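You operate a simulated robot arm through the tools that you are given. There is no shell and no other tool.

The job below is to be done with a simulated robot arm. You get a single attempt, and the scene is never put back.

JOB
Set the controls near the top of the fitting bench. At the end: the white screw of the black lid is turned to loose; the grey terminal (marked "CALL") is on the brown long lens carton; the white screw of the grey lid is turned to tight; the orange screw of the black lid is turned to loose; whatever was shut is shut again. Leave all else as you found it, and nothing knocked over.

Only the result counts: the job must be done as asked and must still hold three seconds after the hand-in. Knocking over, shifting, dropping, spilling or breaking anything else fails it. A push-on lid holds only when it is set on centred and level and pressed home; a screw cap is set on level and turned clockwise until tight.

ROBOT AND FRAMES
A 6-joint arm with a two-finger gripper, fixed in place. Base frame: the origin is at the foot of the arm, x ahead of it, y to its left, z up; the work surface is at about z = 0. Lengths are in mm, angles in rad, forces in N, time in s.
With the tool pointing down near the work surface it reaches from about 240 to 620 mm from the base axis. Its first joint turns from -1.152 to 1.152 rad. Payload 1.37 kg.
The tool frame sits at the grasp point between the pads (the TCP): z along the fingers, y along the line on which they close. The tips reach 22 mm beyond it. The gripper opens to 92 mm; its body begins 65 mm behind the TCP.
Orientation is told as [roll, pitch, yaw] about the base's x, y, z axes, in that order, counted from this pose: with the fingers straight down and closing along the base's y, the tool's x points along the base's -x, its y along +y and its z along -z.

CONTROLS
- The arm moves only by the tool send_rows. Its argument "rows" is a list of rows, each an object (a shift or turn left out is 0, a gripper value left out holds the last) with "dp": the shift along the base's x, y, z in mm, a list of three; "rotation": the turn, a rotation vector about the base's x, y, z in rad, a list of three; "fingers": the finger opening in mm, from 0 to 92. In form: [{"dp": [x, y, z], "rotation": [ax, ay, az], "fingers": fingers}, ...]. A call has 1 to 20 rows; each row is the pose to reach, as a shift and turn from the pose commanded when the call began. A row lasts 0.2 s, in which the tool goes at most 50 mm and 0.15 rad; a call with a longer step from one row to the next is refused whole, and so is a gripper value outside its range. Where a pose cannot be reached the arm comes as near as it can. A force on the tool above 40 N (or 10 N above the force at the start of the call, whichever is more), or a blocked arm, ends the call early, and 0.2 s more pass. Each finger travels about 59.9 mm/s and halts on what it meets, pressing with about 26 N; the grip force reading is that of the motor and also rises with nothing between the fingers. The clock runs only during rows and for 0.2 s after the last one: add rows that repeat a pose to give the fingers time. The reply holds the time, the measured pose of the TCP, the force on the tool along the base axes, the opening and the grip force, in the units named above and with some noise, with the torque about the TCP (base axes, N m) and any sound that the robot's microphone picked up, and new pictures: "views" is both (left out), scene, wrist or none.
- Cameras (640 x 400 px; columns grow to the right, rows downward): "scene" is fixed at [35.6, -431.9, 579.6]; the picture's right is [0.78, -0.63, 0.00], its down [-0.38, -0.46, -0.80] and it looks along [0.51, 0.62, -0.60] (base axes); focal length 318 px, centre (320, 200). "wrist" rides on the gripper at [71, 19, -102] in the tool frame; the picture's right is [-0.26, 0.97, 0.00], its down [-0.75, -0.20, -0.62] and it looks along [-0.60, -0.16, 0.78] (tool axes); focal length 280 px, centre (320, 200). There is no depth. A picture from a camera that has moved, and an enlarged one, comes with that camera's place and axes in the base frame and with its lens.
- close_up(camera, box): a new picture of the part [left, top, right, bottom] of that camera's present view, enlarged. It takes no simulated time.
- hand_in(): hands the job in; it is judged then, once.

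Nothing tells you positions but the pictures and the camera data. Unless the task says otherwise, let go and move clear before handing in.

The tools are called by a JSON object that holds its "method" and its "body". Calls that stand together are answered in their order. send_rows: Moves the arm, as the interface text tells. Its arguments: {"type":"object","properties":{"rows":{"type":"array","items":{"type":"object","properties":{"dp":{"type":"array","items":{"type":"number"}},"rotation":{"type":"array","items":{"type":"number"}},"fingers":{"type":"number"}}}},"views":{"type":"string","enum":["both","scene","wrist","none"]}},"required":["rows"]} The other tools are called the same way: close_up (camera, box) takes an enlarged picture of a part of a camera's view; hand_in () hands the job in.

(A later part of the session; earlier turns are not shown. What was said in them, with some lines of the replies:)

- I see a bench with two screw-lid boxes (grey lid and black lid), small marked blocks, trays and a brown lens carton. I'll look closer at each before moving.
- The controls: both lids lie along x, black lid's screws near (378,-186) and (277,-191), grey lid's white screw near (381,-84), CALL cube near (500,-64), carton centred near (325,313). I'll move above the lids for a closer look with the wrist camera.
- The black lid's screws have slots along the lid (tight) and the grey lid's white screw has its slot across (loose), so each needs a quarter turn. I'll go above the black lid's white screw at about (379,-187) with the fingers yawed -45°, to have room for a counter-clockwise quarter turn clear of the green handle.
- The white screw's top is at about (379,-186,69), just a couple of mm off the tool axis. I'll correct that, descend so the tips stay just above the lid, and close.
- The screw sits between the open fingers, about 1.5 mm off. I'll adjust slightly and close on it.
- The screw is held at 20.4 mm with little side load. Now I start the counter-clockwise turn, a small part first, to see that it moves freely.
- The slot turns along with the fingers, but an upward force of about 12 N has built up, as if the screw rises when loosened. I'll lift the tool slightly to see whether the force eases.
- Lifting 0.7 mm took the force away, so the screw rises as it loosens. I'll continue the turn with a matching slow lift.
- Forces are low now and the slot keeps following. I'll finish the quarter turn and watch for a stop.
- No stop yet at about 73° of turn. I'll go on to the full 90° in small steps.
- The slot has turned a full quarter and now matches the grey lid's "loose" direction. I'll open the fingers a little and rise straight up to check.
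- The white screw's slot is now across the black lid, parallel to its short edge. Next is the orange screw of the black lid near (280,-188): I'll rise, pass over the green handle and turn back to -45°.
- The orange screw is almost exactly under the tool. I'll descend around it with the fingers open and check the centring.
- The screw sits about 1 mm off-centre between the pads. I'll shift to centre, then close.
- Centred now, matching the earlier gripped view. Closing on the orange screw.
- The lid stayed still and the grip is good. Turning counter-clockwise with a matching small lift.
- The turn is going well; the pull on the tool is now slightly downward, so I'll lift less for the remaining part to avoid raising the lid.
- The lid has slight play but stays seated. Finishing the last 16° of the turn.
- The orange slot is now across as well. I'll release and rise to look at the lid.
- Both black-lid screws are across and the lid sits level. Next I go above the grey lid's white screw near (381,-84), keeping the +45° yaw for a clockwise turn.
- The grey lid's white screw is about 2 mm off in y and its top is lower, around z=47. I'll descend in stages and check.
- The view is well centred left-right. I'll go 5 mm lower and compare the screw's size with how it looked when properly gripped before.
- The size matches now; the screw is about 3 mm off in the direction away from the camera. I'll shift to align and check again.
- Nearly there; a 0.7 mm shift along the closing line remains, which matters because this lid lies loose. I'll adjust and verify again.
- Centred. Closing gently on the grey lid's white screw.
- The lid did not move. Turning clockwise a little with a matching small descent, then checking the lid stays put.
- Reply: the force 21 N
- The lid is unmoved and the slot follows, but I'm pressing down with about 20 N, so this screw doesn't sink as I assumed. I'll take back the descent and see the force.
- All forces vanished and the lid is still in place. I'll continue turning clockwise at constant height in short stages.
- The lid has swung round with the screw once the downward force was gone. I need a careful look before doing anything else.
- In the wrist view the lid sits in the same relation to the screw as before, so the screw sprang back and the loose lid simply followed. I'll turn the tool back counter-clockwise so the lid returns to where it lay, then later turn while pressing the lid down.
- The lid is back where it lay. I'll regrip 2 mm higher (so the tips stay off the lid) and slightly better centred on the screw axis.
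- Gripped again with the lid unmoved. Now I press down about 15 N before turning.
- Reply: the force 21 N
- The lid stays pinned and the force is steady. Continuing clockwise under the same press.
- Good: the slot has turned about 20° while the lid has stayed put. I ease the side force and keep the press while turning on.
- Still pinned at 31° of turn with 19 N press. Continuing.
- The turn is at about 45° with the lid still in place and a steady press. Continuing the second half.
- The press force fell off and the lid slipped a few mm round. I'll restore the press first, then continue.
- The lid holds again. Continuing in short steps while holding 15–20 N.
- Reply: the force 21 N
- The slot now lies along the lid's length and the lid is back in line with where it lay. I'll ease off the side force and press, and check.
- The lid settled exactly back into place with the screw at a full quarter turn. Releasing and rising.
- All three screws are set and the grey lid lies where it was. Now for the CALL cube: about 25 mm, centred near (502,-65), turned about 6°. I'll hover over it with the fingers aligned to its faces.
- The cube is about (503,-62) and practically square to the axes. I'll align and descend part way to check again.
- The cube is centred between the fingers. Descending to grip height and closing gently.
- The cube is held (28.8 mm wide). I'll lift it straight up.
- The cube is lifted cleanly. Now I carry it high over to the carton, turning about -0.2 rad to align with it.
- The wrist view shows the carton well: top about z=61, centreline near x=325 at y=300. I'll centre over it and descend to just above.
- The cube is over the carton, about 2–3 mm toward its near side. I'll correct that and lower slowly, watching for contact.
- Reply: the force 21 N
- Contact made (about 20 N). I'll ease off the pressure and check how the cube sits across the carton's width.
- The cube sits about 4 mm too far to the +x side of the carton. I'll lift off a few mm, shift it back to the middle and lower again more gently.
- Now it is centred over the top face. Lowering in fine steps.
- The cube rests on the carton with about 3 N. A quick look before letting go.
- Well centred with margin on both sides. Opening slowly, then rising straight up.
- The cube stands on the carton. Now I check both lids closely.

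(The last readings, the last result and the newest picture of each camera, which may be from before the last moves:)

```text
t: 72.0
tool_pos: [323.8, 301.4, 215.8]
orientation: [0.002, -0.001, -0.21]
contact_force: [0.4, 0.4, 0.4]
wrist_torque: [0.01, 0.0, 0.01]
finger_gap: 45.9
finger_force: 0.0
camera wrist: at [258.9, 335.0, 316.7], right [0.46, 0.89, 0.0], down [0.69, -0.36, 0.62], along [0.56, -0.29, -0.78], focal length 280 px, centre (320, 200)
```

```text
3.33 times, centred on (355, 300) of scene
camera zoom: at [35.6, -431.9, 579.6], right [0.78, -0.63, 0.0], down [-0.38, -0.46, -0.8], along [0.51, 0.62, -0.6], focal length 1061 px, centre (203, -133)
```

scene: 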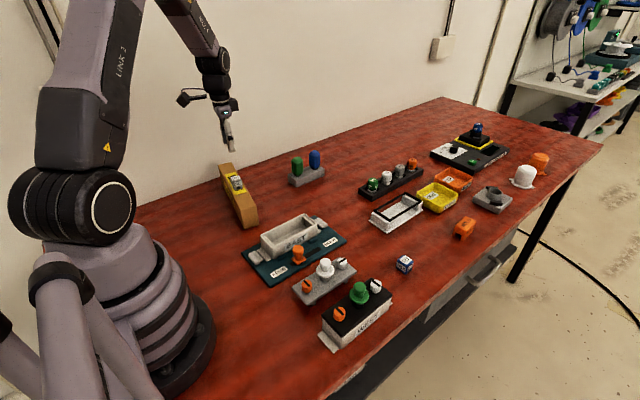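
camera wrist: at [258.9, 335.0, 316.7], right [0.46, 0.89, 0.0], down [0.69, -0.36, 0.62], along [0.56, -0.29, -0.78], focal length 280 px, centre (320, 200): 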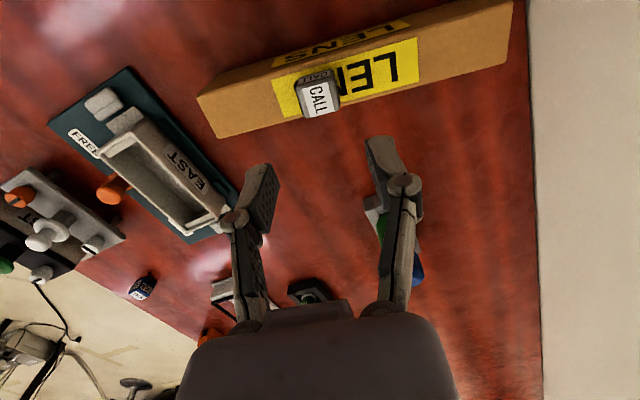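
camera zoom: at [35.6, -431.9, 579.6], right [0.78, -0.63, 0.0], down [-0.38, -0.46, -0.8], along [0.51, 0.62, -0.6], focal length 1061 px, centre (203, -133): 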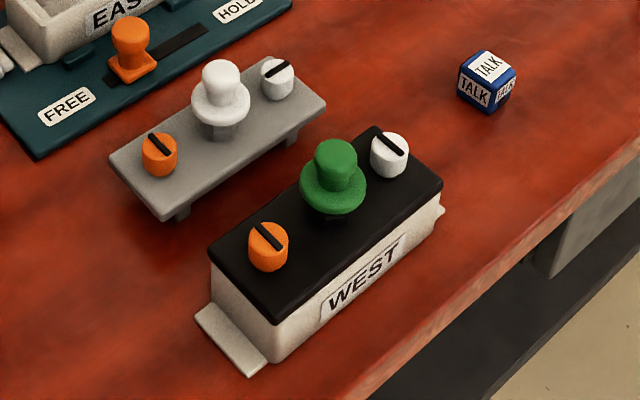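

Everything is as asked: both black-lid screws lie across (loose), the grey lid's white screw lies along (tight), the CALL cube stands on the LENS carton, and the black lid is level on its box. The arm is clear with the fingers open, so I hand in.

{"method": "hand_in", "body": {}}

```text
The job is handed in.
```

I set the three screws and put the CALL terminal on the carton, then handed the job in. The tool only confirmed receipt, so I don't know how it was judged.

- **Black lid, white screw:** turned a quarter turn counter-clockwise to loose; its slot now lies across the lid.
- **Black lid, orange screw:** turned the same way to loose, with its slot also across.
- **Grey lid, white screw:** turned a quarter turn clockwise to tight; its slot now lies along the lid.
- **Grey terminal "CALL":** it stands near the middle of the brown lens carton, with margin on both sides. The carton did not move.
- **Black lid on the WEST box:** it is still on and level. It slid about 1 mm while I turned its screws.

There were no markings for tight and loose. I took slot-along as tight because that was how the screws on the closed black lid sat, and slot-across as loose.

The grey lid lay loose on the bench and swung about 30° with its screw on my first try. I turned it back and pressed it down while finishing the turn. It ended within about 1–2 mm of where it started, and I saw no contact with anything else.

Nothing was knocked over, and the arm was clear with its fingers open at hand-in.
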